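You operate a simulated robot arm through the tools that you are given. There is no shell and no other tool.

You are at the controls of a simulated robot arm. One attempt, no reset.

TASK
Crank 4 turns of base into the small pail and close it.
Fine: slide it under the spout and back to where it stood; leave the white pail alone.

Only the result counts: the job must be done as asked and must still hold three seconds after the hand-in. Knocking over, shifting, dropping, spilling or breaking anything else fails it.

THE ROBOT
A 7-joint arm with a two-finger parallel gripper, fixed in place. Base frame: the origin is on the floor under the middle of its stand, x ahead of it, y to its left, z up; the work surface is at about z = 0.62. Units: m, degrees, N and s.
It reaches about 1.479 m from its shoulder. Its first joint turns from -166.0 to 166.0 degrees. Payload 4.4 kg.
Tool frame: the origin (TCP) lies between the finger pads and is the grasp point; the fingertips stand 0.023 m ahead of it; z points along the fingers, y is the line along which they close. The gripper opens to 0.094 m. The fingers are 0.038 m wide and 0.01 m thick; the gripper's body (0.054 by 0.096 m) begins 0.039 m behind the TCP.
Orientation is that of the tool frame in the base frame, as a unit quaternion [x, y, z, w]. With the fingers straight down and closing along the base's y, the tool's x points along the base's -x, its y along +y and its z along -z.

THE INTERFACE
- The arm moves only by the tool servo_tool. Its arguments are lists of equal length, an entry for each row: "travel": the shift along the tool's x, y, z in m, a list of three; "rotation": the turn, a rotation vector about the tool's x, y, z in degrees, a list of three. In form: {"travel": [[x, y, z], ...], "rotation": [[wx, wy, wz], ...]}. A call has 1 to 20 rows; each row shifts and turns the commanded pose from where the row before left it, along the tool's axes as they then stand. "jaw" is the gripper command, from -1 (fully open) to 1 (shut), values between in proportion, set as the call begins (left out, the last holds). Rows are played at 5 a second. More than 0.05 m and 8.6 degrees between two rows, or a gripper value outside its range, and nothing of the call is played. Where a pose cannot be reached the arm comes as near as it can. A force on the tool above 90 N (or 10 N above the force at the start of the call, whichever is more), or a blocked arm, ends the call early, and 0.2 s more pass. The fingers move at their own pace (about 0.072 m/s each) and stop on an object; they squeeze with about 42 N. The grip force told is the motor's: it shows also when the fingers shut on nothing. Time passes only in rows, and 0.2 s behind the last, so rows that do not move let the fingers close. The reply holds the time, the measured pose of the TCP, the force on the tool along the base axes, the opening and the grip force, in the units named above and with some noise, with the torque about the TCP (base axes, N m) and any sound that the robot's microphone picked up.
- Cameras (640 x 400 px; columns grow to the right, rows downward): "scene" is fixed at [0.05, -0.6499, 1.5256]; the picture's right is [0.39, -0.92, 0.00], its down [-0.45, -0.19, -0.87] and it looks along [0.80, 0.34, -0.49] (base axes); focal length 335 px, centre (320, 200). "wrist" rides on the gripper at [0.086, 0.016, -0.075] in the tool frame; the picture's right is [-0.18, 0.98, 0.00], its down [-0.58, -0.11, -0.81] and it looks along [-0.79, -0.15, 0.59] (tool axes); focal length 243 px, centre (320, 200). There is no depth. A picture from a camera that has moved, and an enlarged one, comes with that camera's place and axes in the base frame and with its lens.
- camera(camera): a new picture of that camera. It takes no simulated time.
- enlarge(camera, box): a new picture of the part [left, top, right, bottom] of that camera's present view, enlarged. It takes no simulated time.
- sign_off(): hands the job in; it is judged then, once.

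Nothing tells you positions but the pictures and the camera data. Unless the task says otherwise, let go and move clear before handing in.

The tools are called after "Call:" by a JSON object that holds its "op" and its "data". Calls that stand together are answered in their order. servo_tool: Moves the arm, as the interface text tells. Its arguments: {"type":"object","properties":{"travel":{"type":"array","items":{"type":"array","items":{"type":"number"}}},"rotation":{"type":"array","items":{"type":"array","items":{"type":"number"}}},"jaw":{"type":"number"}},"required":["travel","rotation"]} The other tools are called the same way: camera (camera) takes a picture; enlarge (camera, box) takes an enlarged picture of a part of a camera's view; sign_off () hands the job in.

At the start:

```text
clock: 0.0
tcp_pos: [0.8316, -0.1344, 1.3336]
tool_rot: [-0.001, 1.0, -0.001, 0.0]
wrist_force: [0.2, -0.5, -0.6]
ft_torque: [-0.03, -0.01, 0.01]
width: 0.0938
grip_force: 0.1
```

scene: 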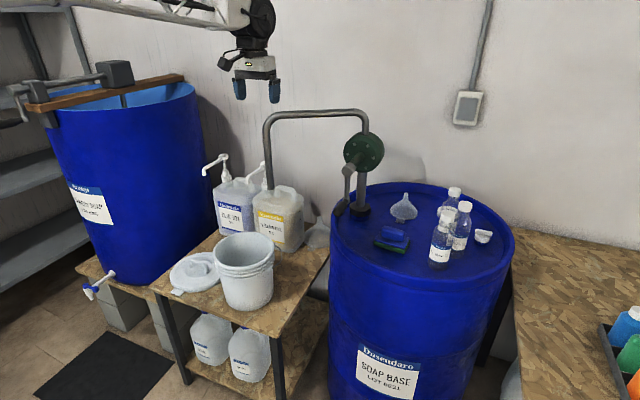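
wrist: 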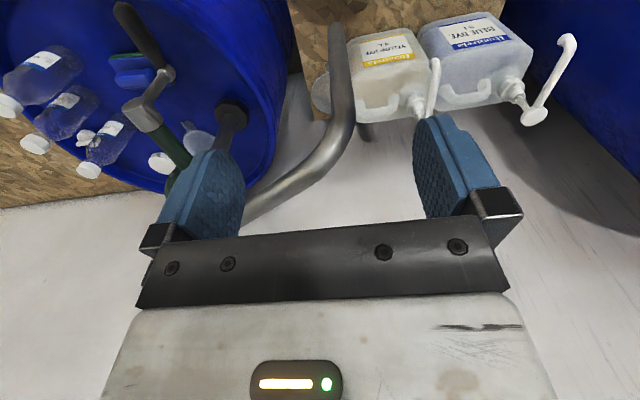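

I see a blue drum labelled "SOAP BASE" with a crank pump and a spout pipe, and a table with a white pail, a lid and two dye jugs. I'll look closer before moving to find the small pail, lid, spout outlet and crank.

Call:
{"op": "enlarge", "data": {"camera": "scene", "box": [150, 200, 310, 300]}}

Call:
{"op": "enlarge", "data": {"camera": "scene", "box": [250, 90, 410, 190]}}

Call:
{"op": "enlarge", "data": {"camera": "scene", "box": [160, 100, 480, 300]}}

Call:
{"op": "enlarge", "data": {"camera": "wrist", "box": [0, 0, 400, 250]}}

```text
4.00 times, centred on (230, 250) of scene
camera zoom: at [0.05, -0.6499, 1.5256], right [0.39, -0.92, 0.0], down [-0.45, -0.19, -0.87], along [0.8, 0.34, -0.49], focal length 1342 px, centre (680, 0)
```

zoom: 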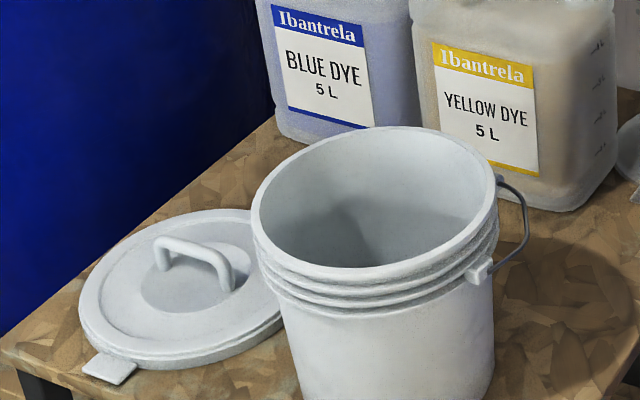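

```text
4.00 times, centred on (330, 140) of scene
camera zoom: at [0.05, -0.6499, 1.5256], right [0.39, -0.92, 0.0], down [-0.45, -0.19, -0.87], along [0.8, 0.34, -0.49], focal length 1342 px, centre (280, 440)
```

zoom: 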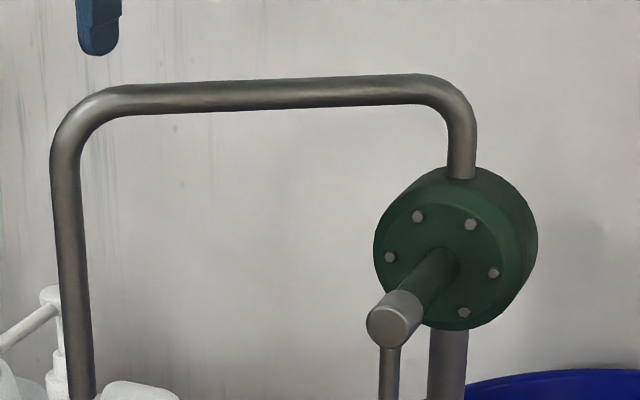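

```text
2.00 times, centred on (320, 200) of scene
camera zoom: at [0.05, -0.6499, 1.5256], right [0.39, -0.92, 0.0], down [-0.45, -0.19, -0.87], along [0.8, 0.34, -0.49], focal length 671 px, centre (320, 200)
```

zoom: 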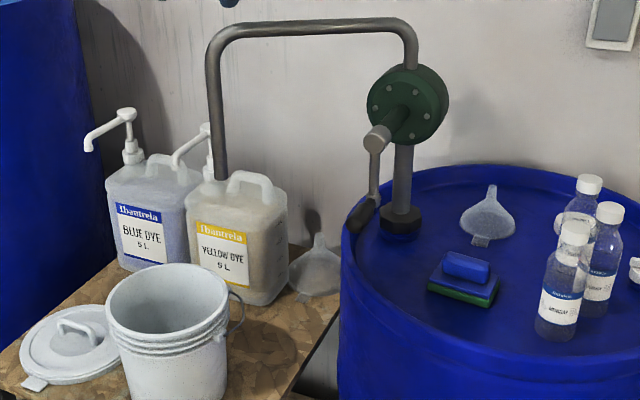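

```text
1.60 times, centred on (200, 125) of wrist
camera zoom: at [0.7463, -0.1178, 1.4092], right [0.18, 0.98, 0.0], down [0.58, -0.11, 0.81], along [0.79, -0.15, -0.59], focal length 388 px, centre (512, 320)
```

zoom: 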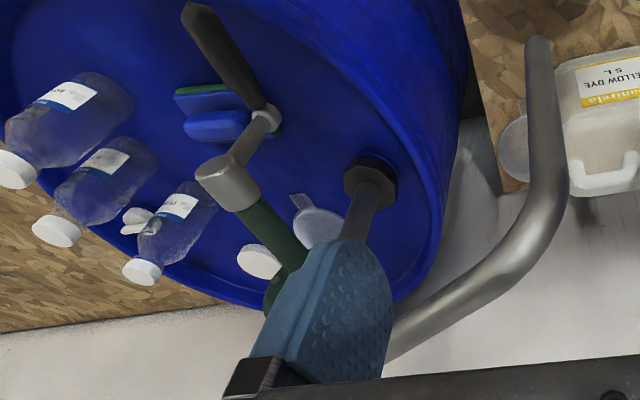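

The pail with a lid on the table is one candidate, but the order separates a "small pail" from a "white pail". I'll check the other parts of the scene for a second pail before touching anything.

Call:
{"op": "enlarge", "data": {"camera": "scene", "box": [480, 300, 640, 400]}}

Call:
{"op": "enlarge", "data": {"camera": "scene", "box": [0, 50, 160, 150]}}

Call:
{"op": "enlarge", "data": {"camera": "scene", "box": [150, 280, 342, 400]}}

Call:
{"op": "enlarge", "data": {"camera": "scene", "box": [230, 150, 342, 220]}}

Call:
{"op": "enlarge", "data": {"camera": "wrist", "box": [240, 0, 400, 100]}}

```text
4.00 times, centred on (560, 350) of scene
camera zoom: at [0.05, -0.6499, 1.5256], right [0.39, -0.92, 0.0], down [-0.45, -0.19, -0.87], along [0.8, 0.34, -0.49], focal length 1342 px, centre (-640, -400)
```

zoom: 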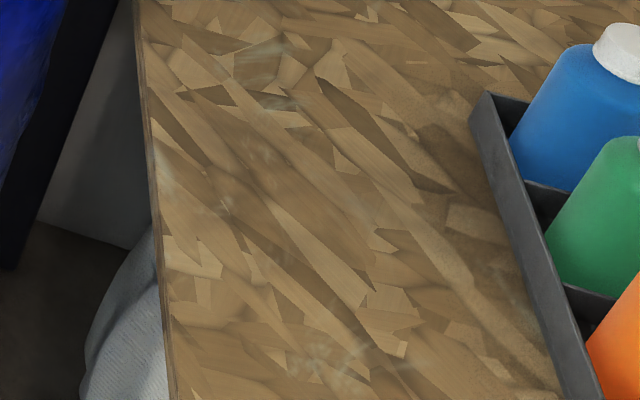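

```text
4.00 times, centred on (80, 100) of scene
camera zoom: at [0.05, -0.6499, 1.5256], right [0.39, -0.92, 0.0], down [-0.45, -0.19, -0.87], along [0.8, 0.34, -0.49], focal length 1342 px, centre (1280, 600)
```

zoom: 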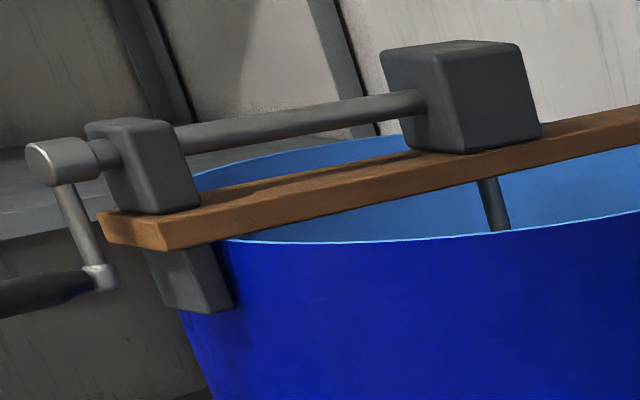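

```text
3.33 times, centred on (246, 340) of scene
camera zoom: at [0.05, -0.6499, 1.5256], right [0.39, -0.92, 0.0], down [-0.45, -0.19, -0.87], along [0.8, 0.34, -0.49], focal length 1118 px, centre (567, -267)
```

zoom: 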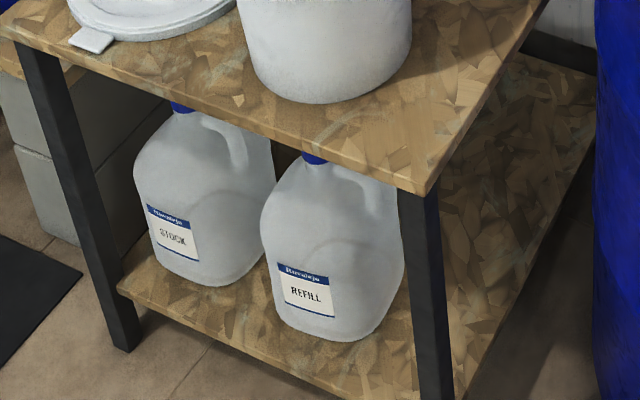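

```text
5.71 times, centred on (286, 185) of scene
camera zoom: at [0.05, -0.6499, 1.5256], right [0.39, -0.92, 0.0], down [-0.45, -0.19, -0.87], along [0.8, 0.34, -0.49], focal length 1917 px, centre (514, 286)
```

zoom: 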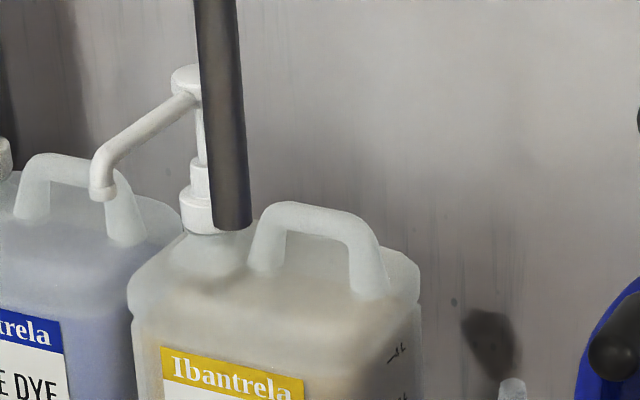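

```text
4.00 times, centred on (320, 50) of wrist
camera zoom: at [0.7463, -0.1178, 1.4092], right [0.18, 0.98, 0.0], down [0.58, -0.11, 0.81], along [0.79, -0.15, -0.59], focal length 970 px, centre (320, 800)
```

zoom: 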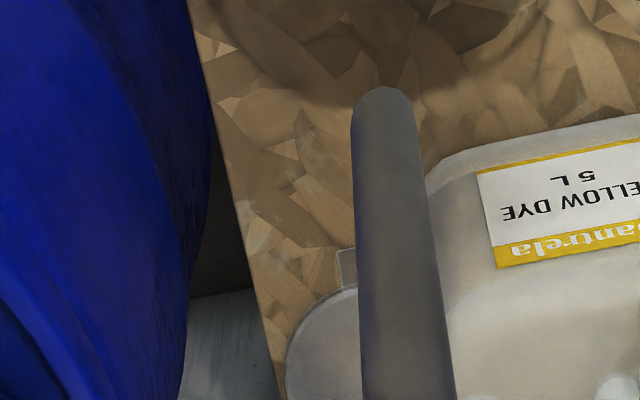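

The spout end triangulates to about (0.88, -0.12, 1.00). The crank hub tip is near (0.89, -0.38, 1.13), and its handle hangs down along -x at about (0.80–0.885, -0.38, 1.035). I'll back off and up and look around with the wrist camera for another pail.

Call:
{"op": "servo_tool", "data": {"travel": [[0.04, 0, -0.03], [0.04, 0, -0.03], [0.04, 0, -0.03], [0, 0, 0], [0, 0, 0], [0, 0, 0], [0, 0, 0], [0, 0, 0], [0, 0, 0], [0, 0, 0], [0, 0, 0]], "rotation": [[0, 0, 0], [0, 0, 0], [0, 0, 0], [0, 0, 8], [0, 0, 8], [0, 0, 8], [0, 0, 8], [0, 0, 8], [0, 0, 8], [0, 0, 8], [0, 0, 0]], "jaw": -1}}

```text
clock: 2.4
tcp_pos: [0.7122, -0.1344, 1.4247]
tool_rot: [0.471, 0.882, 0.0, 0.0]
wrist_force: [-0.1, -0.3, 0.1]
ft_torque: [0.05, 0.03, 0.03]
width: 0.0942
grip_force: 0.0
```

Call:
{"op": "camera", "data": {"camera": "wrist"}}

Call:
{"op": "camera", "data": {"camera": "scene"}}

```text
taken
camera wrist: at [0.6778, -0.0532, 1.4989], right [0.92, 0.4, 0.0], down [0.23, -0.54, 0.81], along [0.32, -0.74, -0.59], focal length 243 px, centre (320, 200)
```

wrist: 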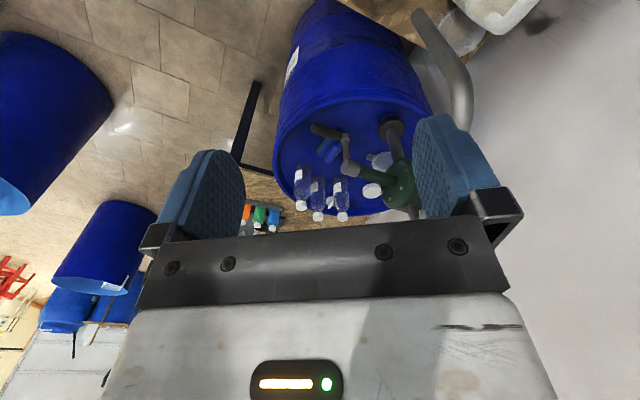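

```text
taken
```

scene: 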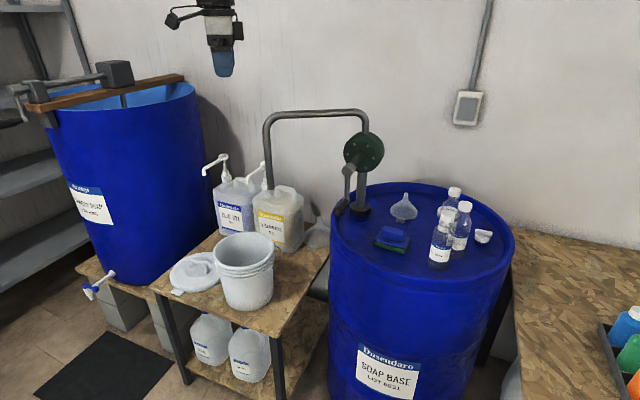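

No second pail shows yet in this direction. I'll enlarge the white object by the bench and keep panning.

Call:
{"op": "enlarge", "data": {"camera": "wrist", "box": [200, 60, 360, 240]}}

Call:
{"op": "enlarge", "data": {"camera": "wrist", "box": [0, 200, 160, 400]}}

Call:
{"op": "servo_tool", "data": {"travel": [[0, 0, 0], [0, 0, 0], [0, 0, 0], [0, 0, 0], [0, 0, 0], [0, 0, 0], [0, 0, 0]], "rotation": [[0, 0, 8], [0, 0, 8], [0, 0, 8], [0, 0, 8], [0, 0, 8], [0, 0, 8], [0, 0, 0]]}}

Call:
{"op": "camera", "data": {"camera": "wrist"}}

```text
2.22 times, centred on (280, 150) of wrist
camera zoom: at [0.6778, -0.0532, 1.4989], right [0.92, 0.4, 0.0], down [0.23, -0.54, 0.81], along [0.32, -0.74, -0.59], focal length 539 px, centre (409, 311)
```

zoom: 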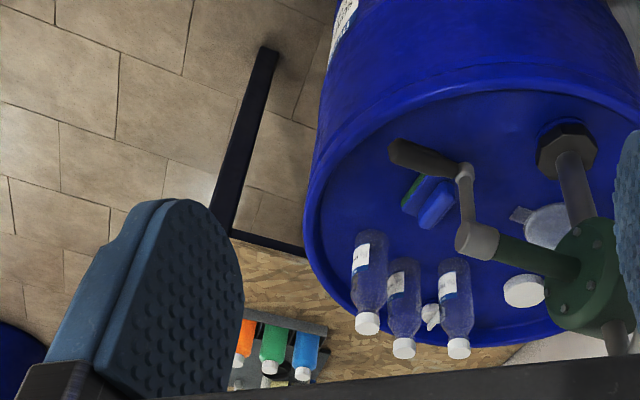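

```text
2.00 times, centred on (80, 300) of wrist
camera zoom: at [0.6778, -0.0532, 1.4989], right [0.92, 0.4, 0.0], down [0.23, -0.54, 0.81], along [0.32, -0.74, -0.59], focal length 485 px, centre (800, 0)
```

zoom: 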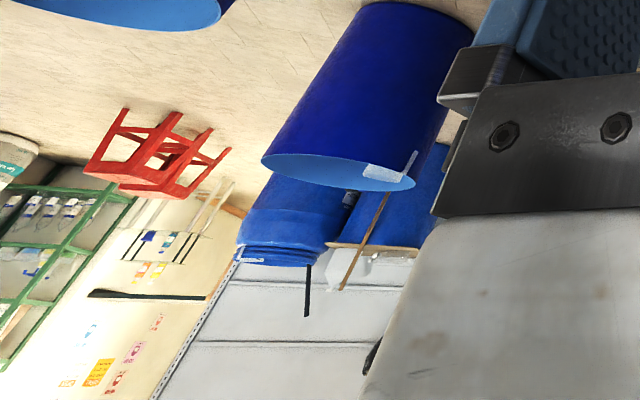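

```text
clock: 4.0
tcp_pos: [0.7121, -0.1331, 1.4248]
tool_rot: [0.788, 0.615, 0.001, 0.0]
wrist_force: [0.6, 0.4, -0.6]
ft_torque: [0.03, 0.01, 0.0]
width: 0.0941
grip_force: 0.1
```

```text
taken
camera wrist: at [0.7497, -0.0544, 1.4993], right [0.91, -0.42, 0.0], down [-0.25, -0.54, 0.81], along [-0.34, -0.73, -0.59], focal length 243 px, centre (320, 200)
```

wrist: 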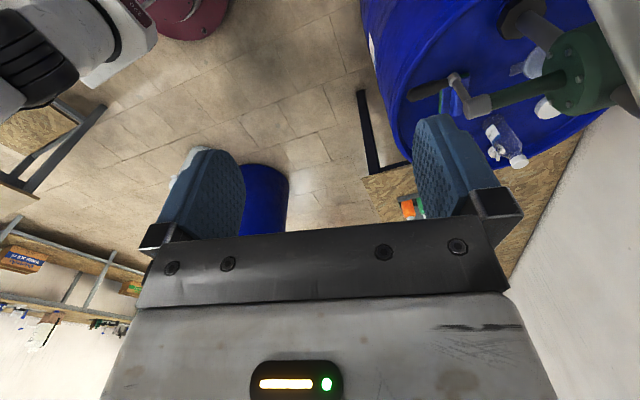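

Nothing pail-like to the right. Next I'll pan to the left side of the arm.

Call:
{"op": "servo_tool", "data": {"travel": [[0, 0, 0], [0, 0, 0], [0, 0, 0], [0, 0, 0], [0, 0, 0], [0, 0, 0], [0, 0, 0], [0, 0, 0], [0, 0, 0], [0, 0, 0], [0, 0, 0], [0, 0, 0], [0, 0, 0], [0, 0, 0], [0, 0, 0], [0, 0, 0], [0, 0, 0], [0, 0, 0], [0, 0, 0], [0, 0, 0]], "rotation": [[0, 0, -8], [0, 0, -8], [0, 0, -8], [0, 0, -8], [0, 0, -8], [0, 0, -8], [0, 0, -8], [0, 0, -8], [0, 0, -8], [0, 0, -8], [0, 0, -8], [0, 0, -8], [0, 0, -8], [0, 0, -8], [0, 0, -8], [0, 0, -8], [0, 0, -8], [0, 0, -8], [0, 0, -8], [0, 0, 0]]}}

Call:
{"op": "camera", "data": {"camera": "wrist"}}

```text
clock: 8.2
tcp_pos: [0.7111, -0.1333, 1.4254]
tool_rot: [-0.407, 0.913, 0.0, 0.0]
wrist_force: [0.6, -0.3, -0.1]
ft_torque: [-0.02, 0.01, -0.03]
width: 0.0939
grip_force: 0.0
```

```text
taken
camera wrist: at [0.6428, -0.1878, 1.4992], right [-0.61, 0.79, 0.0], down [0.47, 0.36, 0.81], along [0.64, 0.49, -0.59], focal length 243 px, centre (320, 200)
```

wrist: 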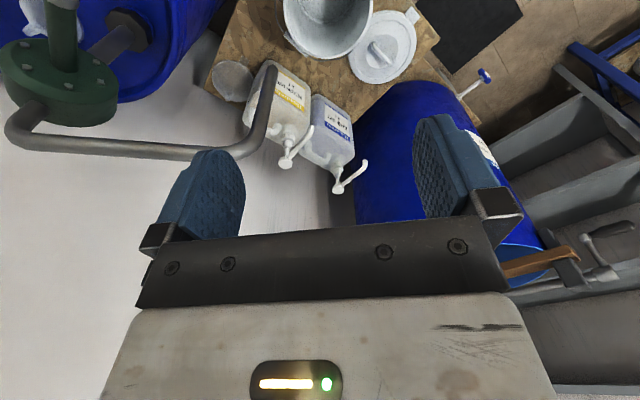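

This view shows the table with the pail, lid, jugs and pipe from above. I'll keep panning left for any other pail.

Call:
{"op": "servo_tool", "data": {"travel": [[0, 0, 0], [0, 0, 0], [0, 0, 0], [0, 0, 0], [0, 0, 0], [0, 0, 0], [0, 0, 0]], "rotation": [[0, 0, -8], [0, 0, -8], [0, 0, -8], [0, 0, -8], [0, 0, -8], [0, 0, -8], [0, 0, 0]]}}

Call:
{"op": "camera", "data": {"camera": "wrist"}}

Call:
{"op": "servo_tool", "data": {"travel": [[0, 0, 0], [0, 0, 0], [0, 0, 0], [0, 0, 0], [0, 0, 0], [0, 0, 0], [0, 0, 0]], "rotation": [[0, 0, -8], [0, 0, -8], [0, 0, -8], [0, 0, -8], [0, 0, -8], [0, 0, -8], [0, 0, 0]]}}

Call:
{"op": "camera", "data": {"camera": "wrist"}}

```text
clock: 9.8
tcp_pos: [0.7111, -0.1337, 1.4251]
tool_rot: [0.744, -0.668, 0.0, 0.0]
wrist_force: [-0.2, 0.2, 0.1]
ft_torque: [0.0, 0.04, -0.02]
width: 0.094
grip_force: 0.1
```

```text
taken
camera wrist: at [0.7056, -0.222, 1.4994], right [-1.0, 0.08, 0.0], down [0.05, 0.59, 0.81], along [0.06, 0.8, -0.59], focal length 243 px, centre (320, 200)
```

wrist: 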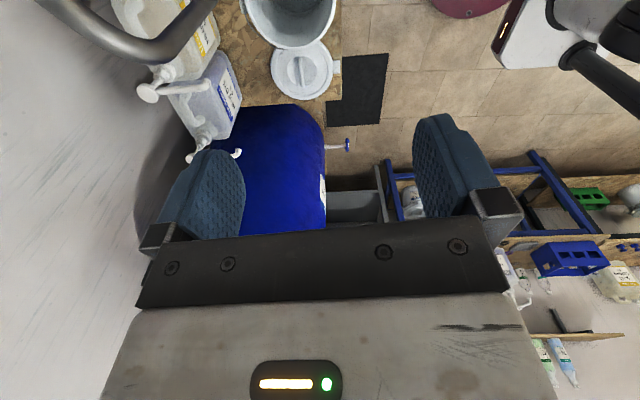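

```text
clock: 11.4
tcp_pos: [0.7118, -0.1336, 1.425]
tool_rot: [0.951, -0.308, -0.001, 0.0]
wrist_force: [0.0, -0.1, 0.0]
ft_torque: [-0.04, 0.03, 0.01]
width: 0.094
grip_force: 0.1
```

```text
taken
camera wrist: at [0.7732, -0.1979, 1.499], right [-0.73, -0.69, 0.0], down [-0.41, 0.43, 0.81], along [-0.55, 0.59, -0.59], focal length 243 px, centre (320, 200)
```

wrist: 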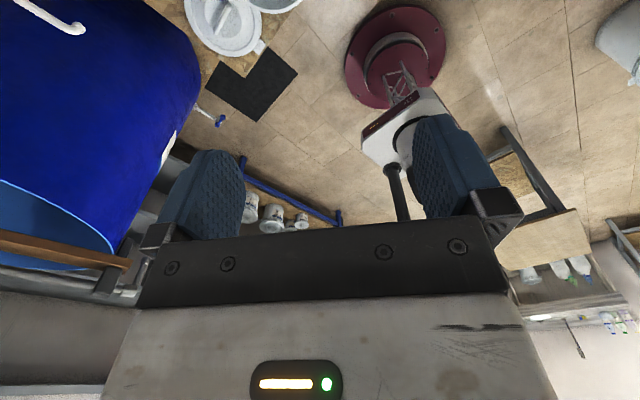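

There are several white containers in a rack on the left, and something white behind the base. I'll enlarge both.

Call:
{"op": "enlarge", "data": {"camera": "wrist", "box": [160, 130, 360, 255]}}

Call:
{"op": "enlarge", "data": {"camera": "wrist", "box": [480, 0, 640, 100]}}

Call:
{"op": "servo_tool", "data": {"travel": [[0, 0, 0], [0, 0, 0], [0, 0, 0], [0, 0, 0], [0, 0, 0], [0, 0, 0], [0, 0, 0]], "rotation": [[0, 0, -8], [0, 0, -8], [0, 0, -8], [0, 0, -8], [0, 0, -8], [0, 0, -8], [0, 0, 0]]}}

Call:
{"op": "camera", "data": {"camera": "wrist"}}

```text
3.20 times, centred on (260, 192) of wrist
camera zoom: at [0.7732, -0.1979, 1.499], right [-0.73, -0.69, 0.0], down [-0.41, 0.43, 0.81], along [-0.55, 0.59, -0.59], focal length 776 px, centre (512, 224)
```

zoom: 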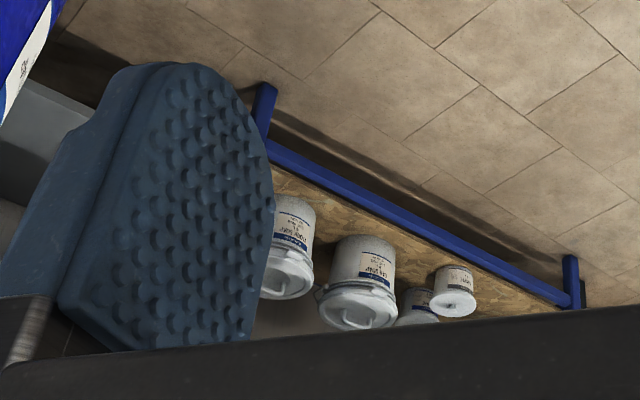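

```text
4.00 times, centred on (560, 50) of wrist
camera zoom: at [0.7732, -0.1979, 1.499], right [-0.73, -0.69, 0.0], down [-0.41, 0.43, 0.81], along [-0.55, 0.59, -0.59], focal length 970 px, centre (-640, 800)
```

zoom: 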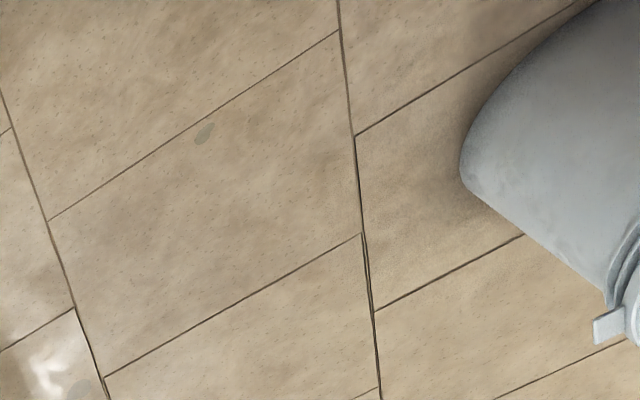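

```text
clock: 13.0
tcp_pos: [0.713, -0.1222, 1.4265]
tool_rot: [0.987, -0.158, -0.001, 0.001]
wrist_force: [0.1, 0.1, 0.1]
ft_torque: [0.04, 0.03, 0.02]
width: 0.0939
grip_force: 0.0
out of reach, approached as far as the arm can: row 3, 4, 5, 6
```

```text
taken
camera wrist: at [0.792, -0.1662, 1.5021], right [-0.48, -0.88, 0.0], down [-0.52, 0.29, 0.81], along [-0.71, 0.39, -0.59], focal length 243 px, centre (320, 200)
```

wrist: 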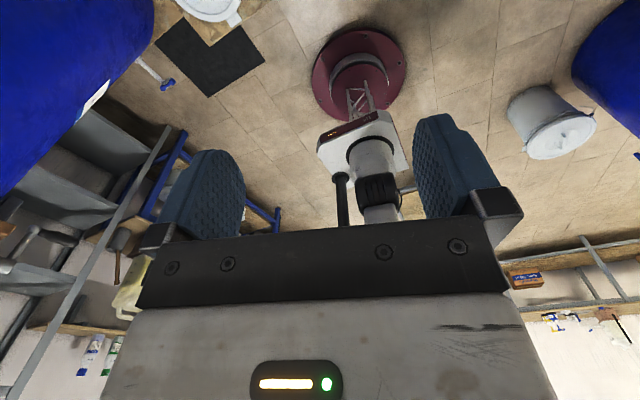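

A larger lidded white pail stands on the floor behind the robot. That fits "the white pail" to leave alone, and makes the open pail with its loose lid on the table the small one. I'll check it once more.

Call:
{"op": "enlarge", "data": {"camera": "wrist", "box": [470, 60, 630, 180]}}

Call:
{"op": "enlarge", "data": {"camera": "scene", "box": [480, 340, 560, 400]}}

```text
3.33 times, centred on (550, 120) of wrist
camera zoom: at [0.792, -0.1662, 1.5021], right [-0.48, -0.88, 0.0], down [-0.52, 0.29, 0.81], along [-0.71, 0.39, -0.59], focal length 809 px, centre (-447, 467)
```

zoom: 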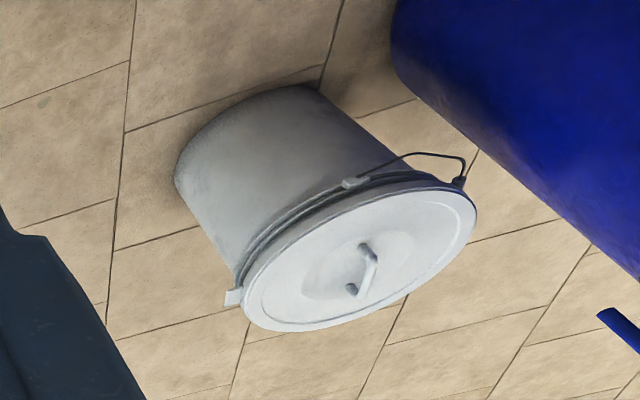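

```text
6.67 times, centred on (520, 370) of scene
camera zoom: at [0.05, -0.6499, 1.5256], right [0.39, -0.92, 0.0], down [-0.45, -0.19, -0.87], along [0.8, 0.34, -0.49], focal length 2236 px, centre (-1013, -933)
```

zoom: 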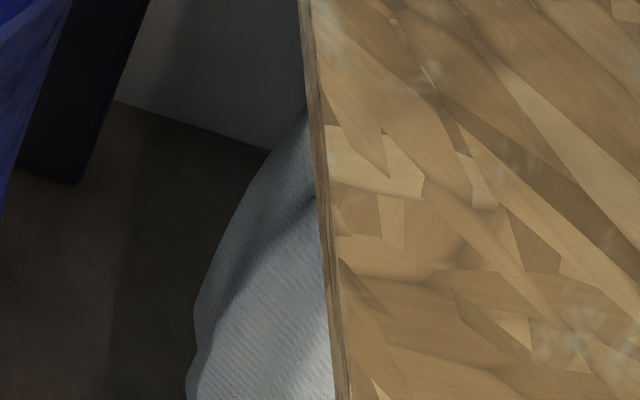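

The lidded floor pail is clearly larger, so the small open pail on the table is the target. I'll rotate back toward the start heading and then take survey views of the table.

Call:
{"op": "servo_tool", "data": {"travel": [[0, 0, 0], [0, 0, 0], [0, 0, 0], [0, 0, 0], [0, 0, 0], [0, 0, 0], [0, 0, 0], [0, 0, 0], [0, 0, 0], [0, 0, 0], [0, 0, 0], [0, 0, 0], [0, 0, 0], [0, 0, 0], [0, 0, 0], [0, 0, 0], [0, 0, 0], [0, 0, 0], [0, 0, 0], [0, 0, 0]], "rotation": [[0, 0, 8], [0, 0, 8], [0, 0, 8], [0, 0, 8], [0, 0, 8], [0, 0, 8], [0, 0, 8], [0, 0, 8], [0, 0, 8], [0, 0, 8], [0, 0, 8], [0, 0, 8], [0, 0, 8], [0, 0, 8], [0, 0, 8], [0, 0, 8], [0, 0, 8], [0, 0, 8], [0, 0, 8], [0, 0, 0]]}}

```text
clock: 17.2
tcp_pos: [0.7137, -0.1234, 1.428]
tool_rot: [-0.085, 0.996, -0.002, -0.001]
wrist_force: [0.8, -0.1, -0.1]
ft_torque: [-0.02, -0.01, 0.01]
width: 0.094
grip_force: 0.1
```

I'll finish squaring the wrist and back off to view the table from the front.

Call:
{"op": "servo_tool", "data": {"travel": [[0, 0, 0], [0, 0, 0], [0.045, 0.012, 0], [0.045, 0.012, 0], [0.045, 0.012, 0], [0.045, 0.012, 0], [0.045, 0.012, 0], [0.045, 0.012, 0], [0, 0, 0]], "rotation": [[0, 0, 4.9], [0, 0, 4.9], [0, 0, 0], [0, 0, 0], [0, 0, 0], [0, 0, 0], [0, 0, 0], [0, 0, 0], [0, 0, 0]]}}

Call:
{"op": "camera", "data": {"camera": "wrist"}}

Call:
{"op": "enlarge", "data": {"camera": "wrist", "box": [180, 0, 500, 200]}}

```text
clock: 19.2
tcp_pos: [0.4438, -0.0517, 1.428]
tool_rot: [-0.001, 1.0, -0.001, 0.0]
wrist_force: [0.2, -0.3, 0.6]
ft_torque: [0.0, -0.03, -0.02]
width: 0.0942
grip_force: 0.1
```

```text
taken
camera wrist: at [0.359, -0.0367, 1.5024], right [0.18, 0.98, 0.0], down [0.58, -0.11, 0.81], along [0.79, -0.15, -0.59], focal length 243 px, centre (320, 200)
```

wrist: 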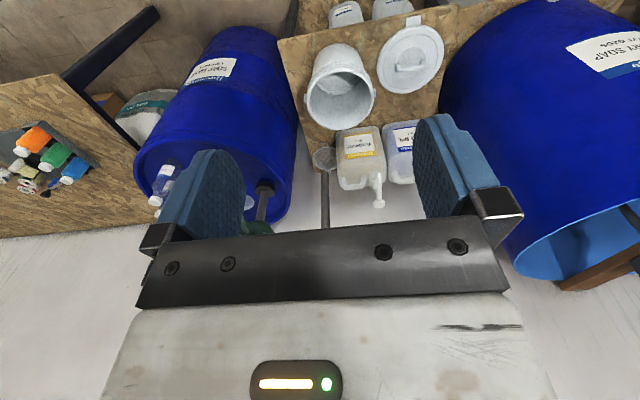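

```text
2.00 times, centred on (340, 100) of wrist
camera zoom: at [0.359, -0.0367, 1.5024], right [0.18, 0.98, 0.0], down [0.58, -0.11, 0.81], along [0.79, -0.15, -0.59], focal length 485 px, centre (280, 400)
```

zoom: 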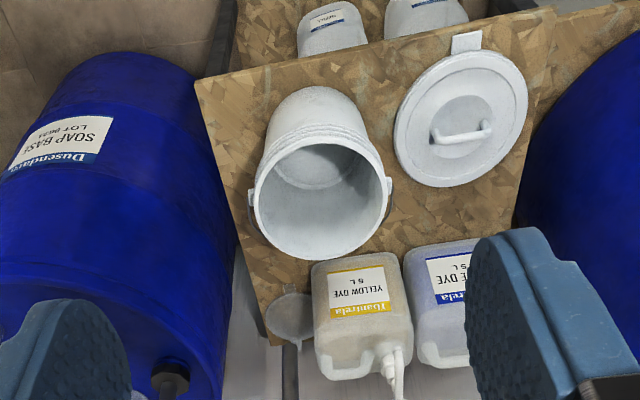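

From two views, the small pail's rim centre is about (0.79, -0.052) at z≈0.81 with an outer diameter of about 0.21. The lid is centred near (0.785, 0.19), and the spout exit is near (0.883, -0.119, 1.01). I'll inspect the details (pump arrow, lid handle, bail) and turn the wrist so the jaws close along x.

Call:
{"op": "enlarge", "data": {"camera": "wrist", "box": [280, 20, 408, 140]}}

Call:
{"op": "enlarge", "data": {"camera": "scene", "box": [330, 120, 394, 160]}}

Call:
{"op": "enlarge", "data": {"camera": "scene", "box": [324, 150, 388, 220]}}

Call:
{"op": "servo_tool", "data": {"travel": [[0, 0, 0], [0, 0, 0], [0, 0, 0], [0, 0, 0], [0, 0, 0], [0, 0, 0], [0, 0, 0], [0, 0, 0], [0, 0, 0], [0, 0, 0], [0, 0, 0], [0, 0, 0]], "rotation": [[0, 0, 8.18], [0, 0, 8.18], [0, 0, 8.18], [0, 0, 8.18], [0, 0, 8.18], [0, 0, 8.18], [0, 0, 8.18], [0, 0, 8.18], [0, 0, 8.18], [0, 0, 8.18], [0, 0, 8.18], [0, 0, 0]]}}

```text
3.33 times, centred on (344, 80) of wrist
camera zoom: at [0.359, -0.0367, 1.5024], right [0.18, 0.98, 0.0], down [0.58, -0.11, 0.81], along [0.79, -0.15, -0.59], focal length 809 px, centre (240, 600)
```

zoom: 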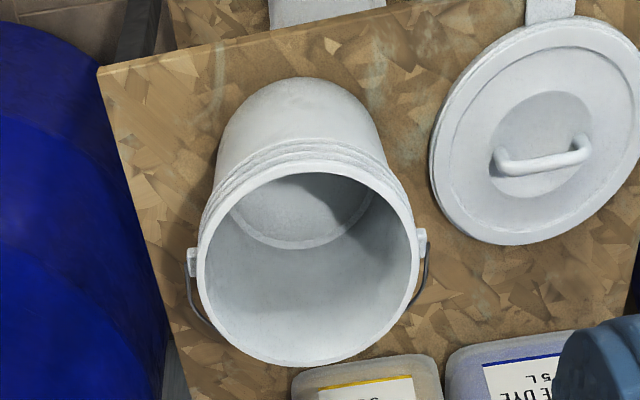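

```text
10.00 times, centred on (362, 140) of scene
camera zoom: at [0.05, -0.6499, 1.5256], right [0.39, -0.92, 0.0], down [-0.45, -0.19, -0.87], along [0.8, 0.34, -0.49], focal length 3354 px, centre (-100, 800)
```

zoom: 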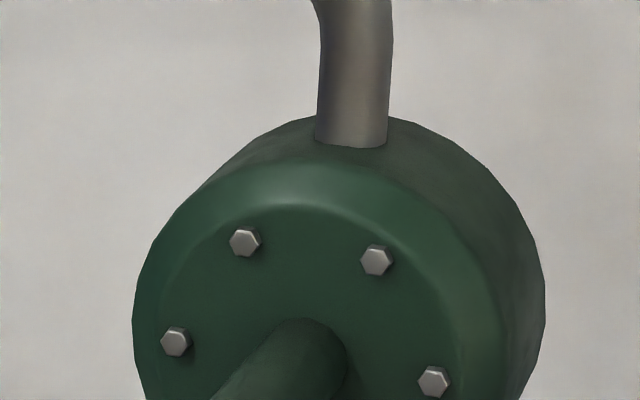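

```text
5.71 times, centred on (356, 185) of scene
camera zoom: at [0.05, -0.6499, 1.5256], right [0.39, -0.92, 0.0], down [-0.45, -0.19, -0.87], along [0.8, 0.34, -0.49], focal length 1917 px, centre (114, 286)
```

zoom: 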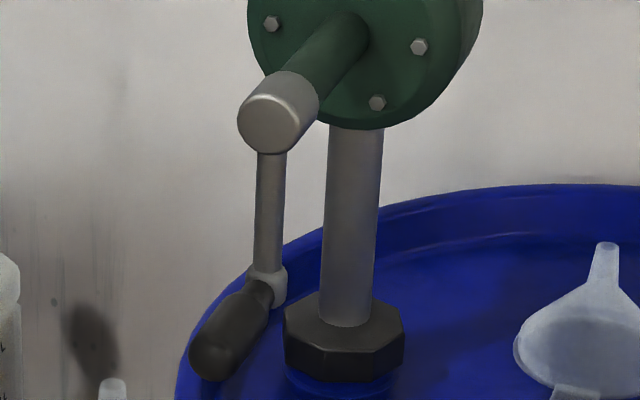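

```text
clock: 21.8
tcp_pos: [0.4428, -0.0512, 1.4277]
tool_rot: [0.707, 0.707, -0.001, 0.001]
wrist_force: [0.1, 0.5, 0.6]
ft_torque: [0.01, 0.03, 0.01]
width: 0.0939
grip_force: 0.0
```

The rim, ears (±y side), the bail folded to the far side, and the crank are all clear. There's no direction arrow on the pump. I'll move to a closer side view of the pail to refine its position.

Call:
{"op": "servo_tool", "data": {"travel": [[0.0209, 0.02475, 0.0315], [0.0209, 0.02475, 0.0315], [0.0209, 0.02475, 0.0315], [0.0209, 0.02475, 0.0315], [0.0209, 0.02475, 0.0315], [0.0209, 0.02475, 0.0315], [0.0209, 0.02475, 0.0315], [0.0209, 0.02475, 0.0315], [0.0209, 0.02475, 0.0315], [0.0209, 0.02475, 0.0315], [0.0209, 0.02475, 0.0315], [0.0209, 0.02475, 0.0315], [0, 0, 0]], "rotation": [[0, 0, 0], [0, 0, 0], [0, 0, 0], [0, 0, 0], [0, 0, 0], [0, 0, 0], [0, 0, 0], [0, 0, 0], [0, 0, 0], [0, 0, 0], [0, 0, 0], [0, 0, 0], [0, 0, 0]]}}

Call:
{"op": "camera", "data": {"camera": "wrist"}}

Call:
{"op": "camera", "data": {"camera": "scene"}}

```text
clock: 24.6
tcp_pos: [0.742, 0.1987, 1.0476]
tool_rot: [0.707, 0.708, -0.001, 0.002]
wrist_force: [0.4, -0.3, 0.0]
ft_torque: [-0.01, 0.01, -0.01]
width: 0.0937
grip_force: 0.1
```

```text
taken
camera wrist: at [0.7589, 0.2852, 1.1225], right [0.98, -0.18, 0.0], down [-0.11, -0.58, 0.81], along [-0.15, -0.79, -0.59], focal length 243 px, centre (320, 200)
```

wrist: 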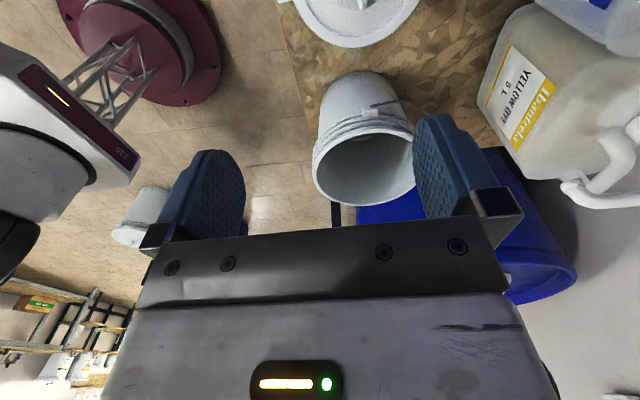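

```text
taken
```

scene: 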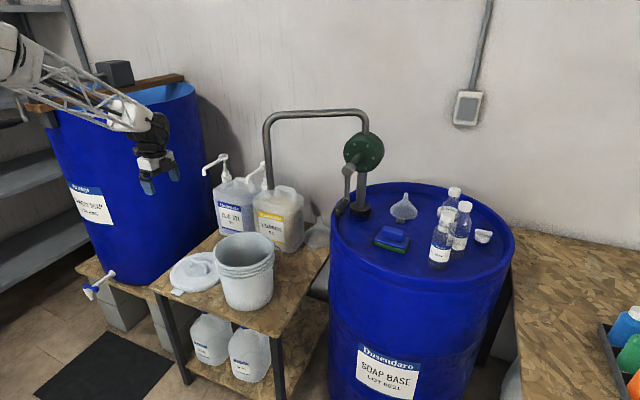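

Call:
{"op": "enlarge", "data": {"camera": "wrist", "box": [290, 50, 450, 220]}}

```text
2.35 times, centred on (370, 135) of wrist
camera zoom: at [0.7589, 0.2852, 1.1225], right [0.98, -0.18, 0.0], down [-0.11, -0.58, 0.81], along [-0.15, -0.79, -0.59], focal length 571 px, centre (202, 353)
```

zoom: 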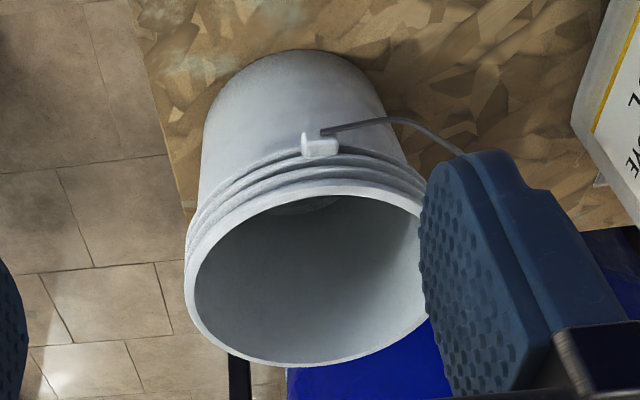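

The closer view gives a rim top of z≈0.82 and a centre of about (0.79, -0.055), so the near-side rim wall is at x≈0.69. I'll move over the near rim and stop just above it to check alignment.

Call:
{"op": "servo_tool", "data": {"travel": [[-0.042, -0.0085, 0], [-0.042, -0.0085, 0], [-0.042, -0.0085, 0], [-0.042, -0.0085, 0], [-0.042, -0.0085, 0], [-0.044, -0.0085, 0], [0, 0, 0.04], [0, 0, 0.04], [0, 0, 0.04], [0, 0, 0.035], [0, 0, 0.015], [0, 0, 0]], "rotation": [[0, 0, 0], [0, 0, 0], [0, 0, 0], [0, 0, 0], [0, 0, 0], [0, 0, 0], [0, 0, 0], [0, 0, 0], [0, 0, 0], [0, 0, 0], [0, 0, 0], [0, 0, 0]]}}

Call:
{"op": "camera", "data": {"camera": "wrist"}}

Call:
{"op": "enlarge", "data": {"camera": "scene", "box": [170, 170, 330, 320]}}

```text
clock: 27.2
tcp_pos: [0.6899, -0.0558, 0.8791]
tool_rot: [0.706, 0.708, -0.001, 0.002]
wrist_force: [0.6, -0.7, -0.4]
ft_torque: [-0.03, -0.01, -0.01]
width: 0.0942
grip_force: 0.0
```

```text
taken
camera wrist: at [0.7074, 0.0295, 0.9538], right [0.98, -0.18, 0.0], down [-0.11, -0.58, 0.81], along [-0.15, -0.79, -0.59], focal length 243 px, centre (320, 200)
```

wrist: 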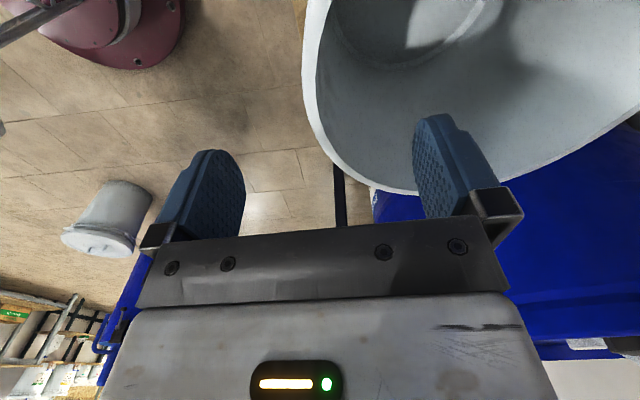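

```text
2.67 times, centred on (250, 245) of scene
camera zoom: at [0.05, -0.6499, 1.5256], right [0.39, -0.92, 0.0], down [-0.45, -0.19, -0.87], along [0.8, 0.34, -0.49], focal length 894 px, centre (507, 80)
```

zoom: 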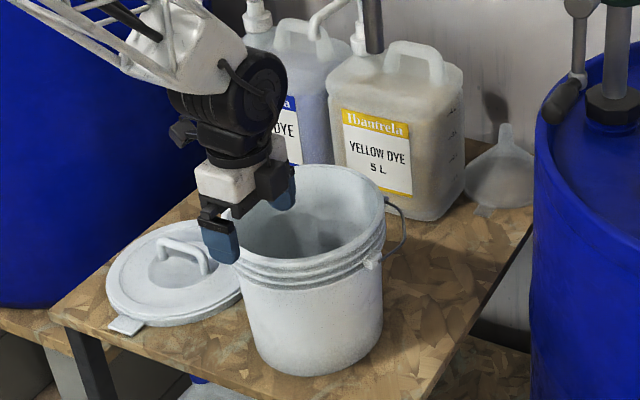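

The rim lip spans about x = 0.684–0.692 and the jaws straddle it evenly. I'll descend around the rim and close partway first to check.

Call:
{"op": "servo_tool", "data": {"travel": [[0, -0.001, 0.025], [0, 0, 0.025], [0, 0, 0.024], [0, 0, 0]], "rotation": [[0, 0, 0], [0, 0, 0], [0, 0, 0], [0, 0, 0]]}}

Call:
{"op": "servo_tool", "data": {"travel": [[0, 0, 0], [0, 0, 0], [0, 0, 0], [0, 0, 0]], "rotation": [[0, 0, 0], [0, 0, 0], [0, 0, 0], [0, 0, 0]], "jaw": 0.45}}

Call:
{"op": "camera", "data": {"camera": "wrist"}}

Call:
{"op": "enlarge", "data": {"camera": "scene", "box": [170, 170, 330, 320]}}

```text
clock: 28.2
tcp_pos: [0.688, -0.0569, 0.805]
tool_rot: [0.706, 0.708, -0.002, 0.002]
wrist_force: [0.2, -0.7, -0.4]
ft_torque: [0.02, -0.03, 0.03]
width: 0.0939
grip_force: 0.2
```

```text
clock: 29.2
tcp_pos: [0.689, -0.0564, 0.8045]
tool_rot: [0.707, 0.707, -0.002, 0.001]
wrist_force: [-0.2, 0.5, -0.4]
ft_torque: [0.03, 0.0, 0.0]
width: 0.026
grip_force: 0.0
```

```text
taken
camera wrist: at [0.7059, 0.0293, 0.8795], right [0.98, -0.18, 0.0], down [-0.11, -0.58, 0.81], along [-0.15, -0.79, -0.59], focal length 243 px, centre (320, 200)
```

wrist: 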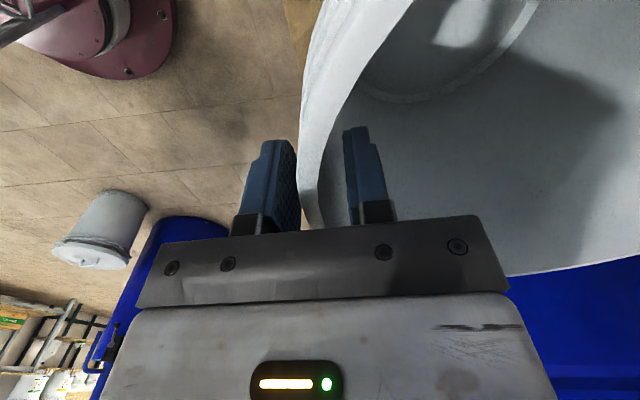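

```text
2.67 times, centred on (250, 245) of scene
camera zoom: at [0.05, -0.6499, 1.5256], right [0.39, -0.92, 0.0], down [-0.45, -0.19, -0.87], along [0.8, 0.34, -0.49], focal length 894 px, centre (507, 80)
```

zoom: 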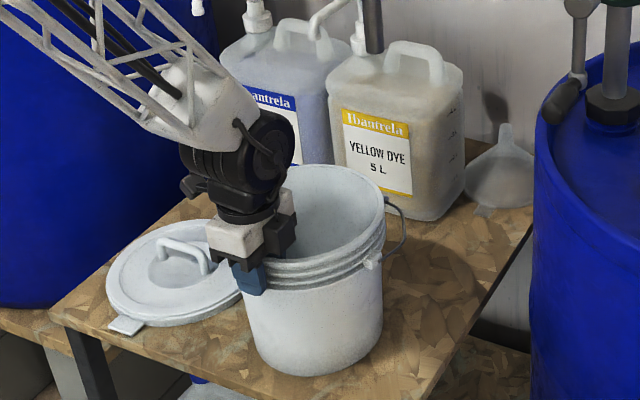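

Call:
{"op": "enlarge", "data": {"camera": "wrist", "box": [220, 110, 420, 235]}}

```text
3.20 times, centred on (320, 172) of wrist
camera zoom: at [0.7059, 0.0293, 0.8795], right [0.98, -0.18, 0.0], down [-0.11, -0.58, 0.81], along [-0.15, -0.79, -0.59], focal length 776 px, centre (320, 288)
```

zoom: 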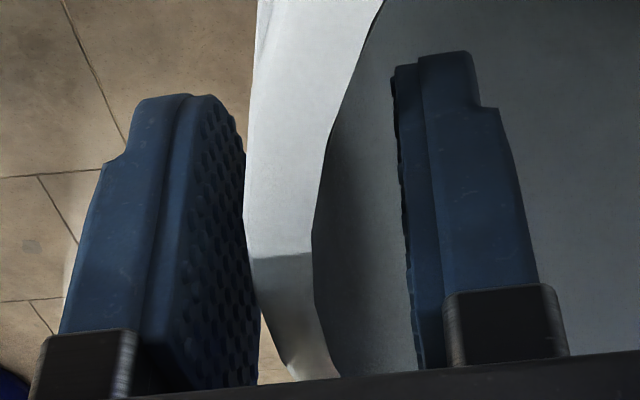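

Projecting the geometry into this view, the rim lip lies at x≈0.684–0.692 between finger faces at 0.676 and 0.702. That is centred to within about 1 mm, so I'll close the grip.

Call:
{"op": "servo_tool", "data": {"travel": [[0, -0.001, 0], [0, 0, 0]], "rotation": [[0, 0, 0], [0, 0, 0]]}}

Call:
{"op": "servo_tool", "data": {"travel": [[0, 0, 0], [0, 0, 0], [0, 0, 0]], "rotation": [[0, 0, 0], [0, 0, 0], [0, 0, 0]], "jaw": 1}}

Call:
{"op": "enlarge", "data": {"camera": "wrist", "box": [220, 110, 420, 235]}}

Call:
{"op": "enlarge", "data": {"camera": "scene", "box": [170, 170, 330, 320]}}

```text
clock: 29.8
tcp_pos: [0.6875, -0.0563, 0.8046]
tool_rot: [0.706, 0.708, -0.001, 0.002]
wrist_force: [0.2, -0.3, -0.1]
ft_torque: [-0.02, 0.03, -0.02]
width: 0.0259
grip_force: 0.0
```

```text
clock: 30.6
tcp_pos: [0.6874, -0.0564, 0.8055]
tool_rot: [0.706, 0.708, -0.001, 0.001]
wrist_force: [-2.1, 0.6, 5.3]
ft_torque: [-0.14, -0.73, 0.09]
width: 0.0142
grip_force: 42.0
```

```text
3.20 times, centred on (320, 172) of wrist
camera zoom: at [0.705, 0.0293, 0.8798], right [0.98, -0.18, 0.0], down [-0.11, -0.58, 0.81], along [-0.15, -0.8, -0.59], focal length 776 px, centre (320, 288)
```

zoom: 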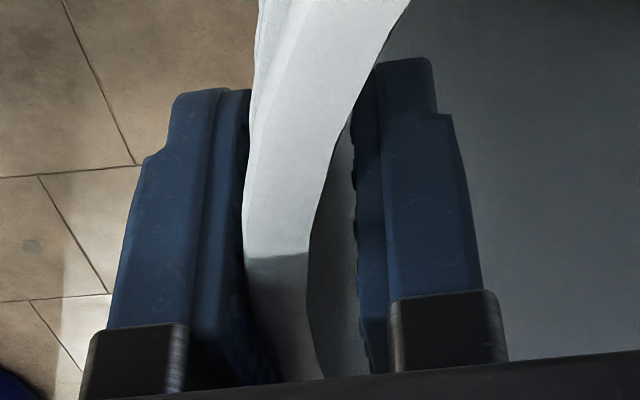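

```text
2.67 times, centred on (250, 245) of scene
camera zoom: at [0.05, -0.6499, 1.5256], right [0.39, -0.92, 0.0], down [-0.45, -0.19, -0.87], along [0.8, 0.34, -0.49], focal length 894 px, centre (507, 80)
```

zoom: 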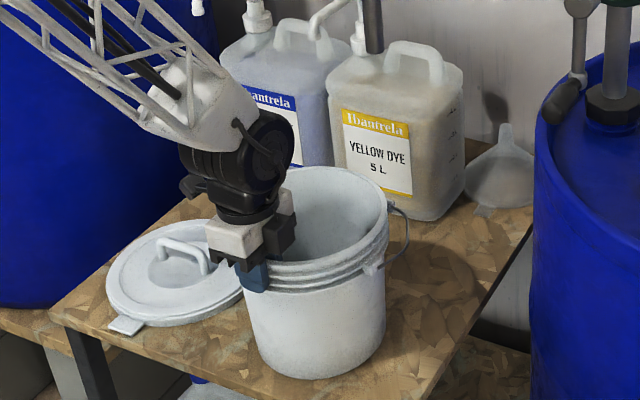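

The grip is firm on the rim (14 mm). I'll compare the pail with its original pixels to see whether closing shifted it.

Call:
{"op": "enlarge", "data": {"camera": "scene", "box": [150, 280, 342, 400]}}

Call:
{"op": "enlarge", "data": {"camera": "scene", "box": [150, 200, 310, 300]}}

```text
3.33 times, centred on (246, 340) of scene
camera zoom: at [0.05, -0.6499, 1.5256], right [0.39, -0.92, 0.0], down [-0.45, -0.19, -0.87], along [0.8, 0.34, -0.49], focal length 1118 px, centre (567, -267)
```

zoom: 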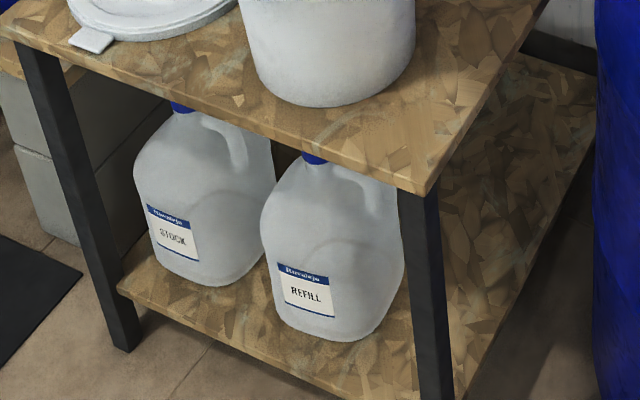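

```text
4.00 times, centred on (230, 250) of scene
camera zoom: at [0.05, -0.6499, 1.5256], right [0.39, -0.92, 0.0], down [-0.45, -0.19, -0.87], along [0.8, 0.34, -0.49], focal length 1342 px, centre (680, 0)
```

zoom: 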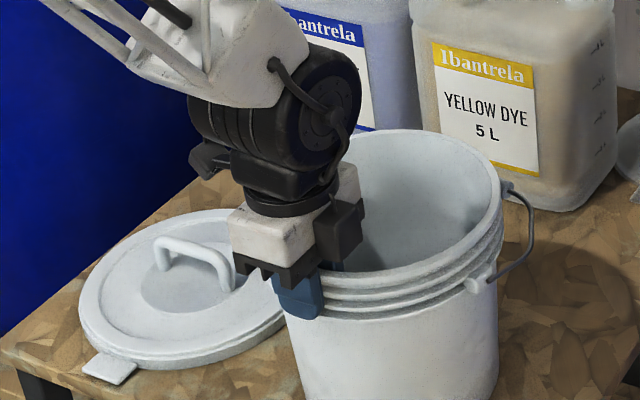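

Closing nudged the pail only a few millimetres (about -4, -5 mm), which I'll correct on the way back. Next I'll slide it along the table by about (+0.082, -0.061) to put it under the spout.

Call:
{"op": "servo_tool", "data": {"travel": [[-0.0061, 0.00825, 0], [-0.0061, 0.00825, 0], [-0.0061, 0.00825, 0], [-0.0061, 0.00825, 0], [-0.0061, 0.00825, 0], [0, 0, 0]], "rotation": [[0, 0, 0], [0, 0, 0], [0, 0, 0], [0, 0, 0], [0, 0, 0], [0, 0, 0]]}}

Call:
{"op": "enlarge", "data": {"camera": "scene", "box": [170, 150, 362, 320]}}

```text
clock: 32.0
tcp_pos: [0.7292, -0.0867, 0.8047]
tool_rot: [0.706, 0.708, -0.001, 0.001]
wrist_force: [-3.0, 1.5, 6.8]
ft_torque: [-0.07, -0.7, 0.19]
width: 0.0144
grip_force: 41.7
```

```text
2.35 times, centred on (266, 235) of scene
camera zoom: at [0.05, -0.6499, 1.5256], right [0.39, -0.92, 0.0], down [-0.45, -0.19, -0.87], along [0.8, 0.34, -0.49], focal length 789 px, centre (447, 118)
```

zoom: 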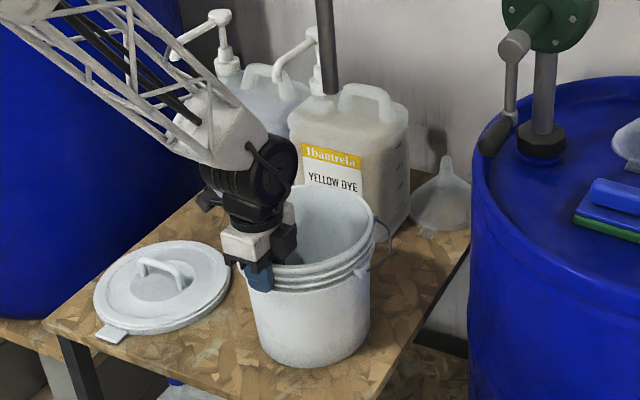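

The pail slides flat and stays upright. I'll continue the second half.

Call:
{"op": "servo_tool", "data": {"travel": [[-0.0061, 0.00825, 0], [-0.0061, 0.00825, 0], [-0.0061, 0.00825, 0], [-0.0061, 0.00825, 0], [-0.0061, 0.00825, 0], [0, 0, 0]], "rotation": [[0, 0, 0], [0, 0, 0], [0, 0, 0], [0, 0, 0], [0, 0, 0], [0, 0, 0]]}}

Call:
{"op": "enlarge", "data": {"camera": "scene", "box": [190, 130, 382, 300]}}

Call:
{"op": "camera", "data": {"camera": "wrist"}}

```text
clock: 33.4
tcp_pos: [0.7693, -0.1169, 0.8047]
tool_rot: [0.706, 0.708, -0.001, 0.001]
wrist_force: [-3.4, 2.3, 10.4]
ft_torque: [-0.17, -1.18, 0.15]
width: 0.014
grip_force: 42.1
```

```text
2.35 times, centred on (286, 215) of scene
camera zoom: at [0.05, -0.6499, 1.5256], right [0.39, -0.92, 0.0], down [-0.45, -0.19, -0.87], along [0.8, 0.34, -0.49], focal length 789 px, centre (400, 165)
```

zoom: 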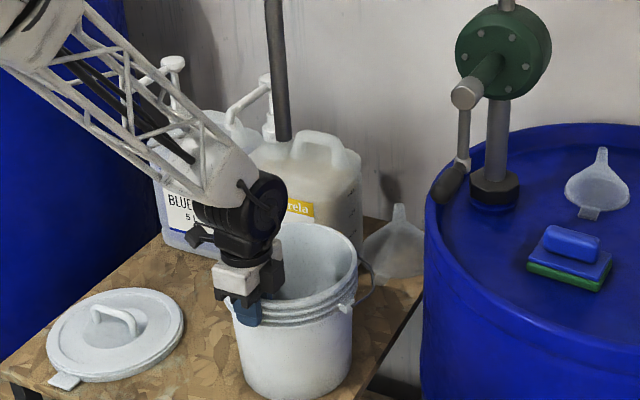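

```text
taken
camera wrist: at [0.7871, -0.0314, 0.8796], right [0.98, -0.18, 0.0], down [-0.11, -0.58, 0.81], along [-0.15, -0.79, -0.59], focal length 243 px, centre (320, 200)
```

wrist: 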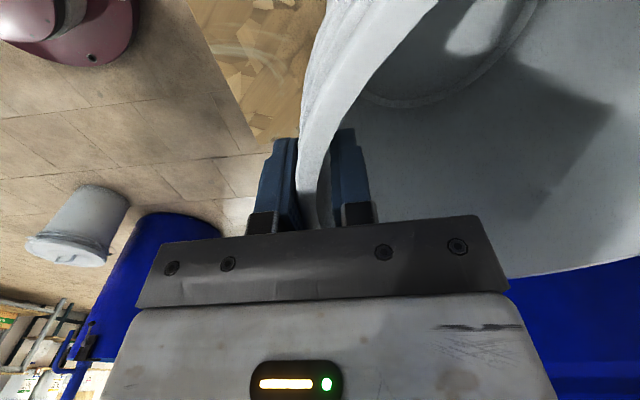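

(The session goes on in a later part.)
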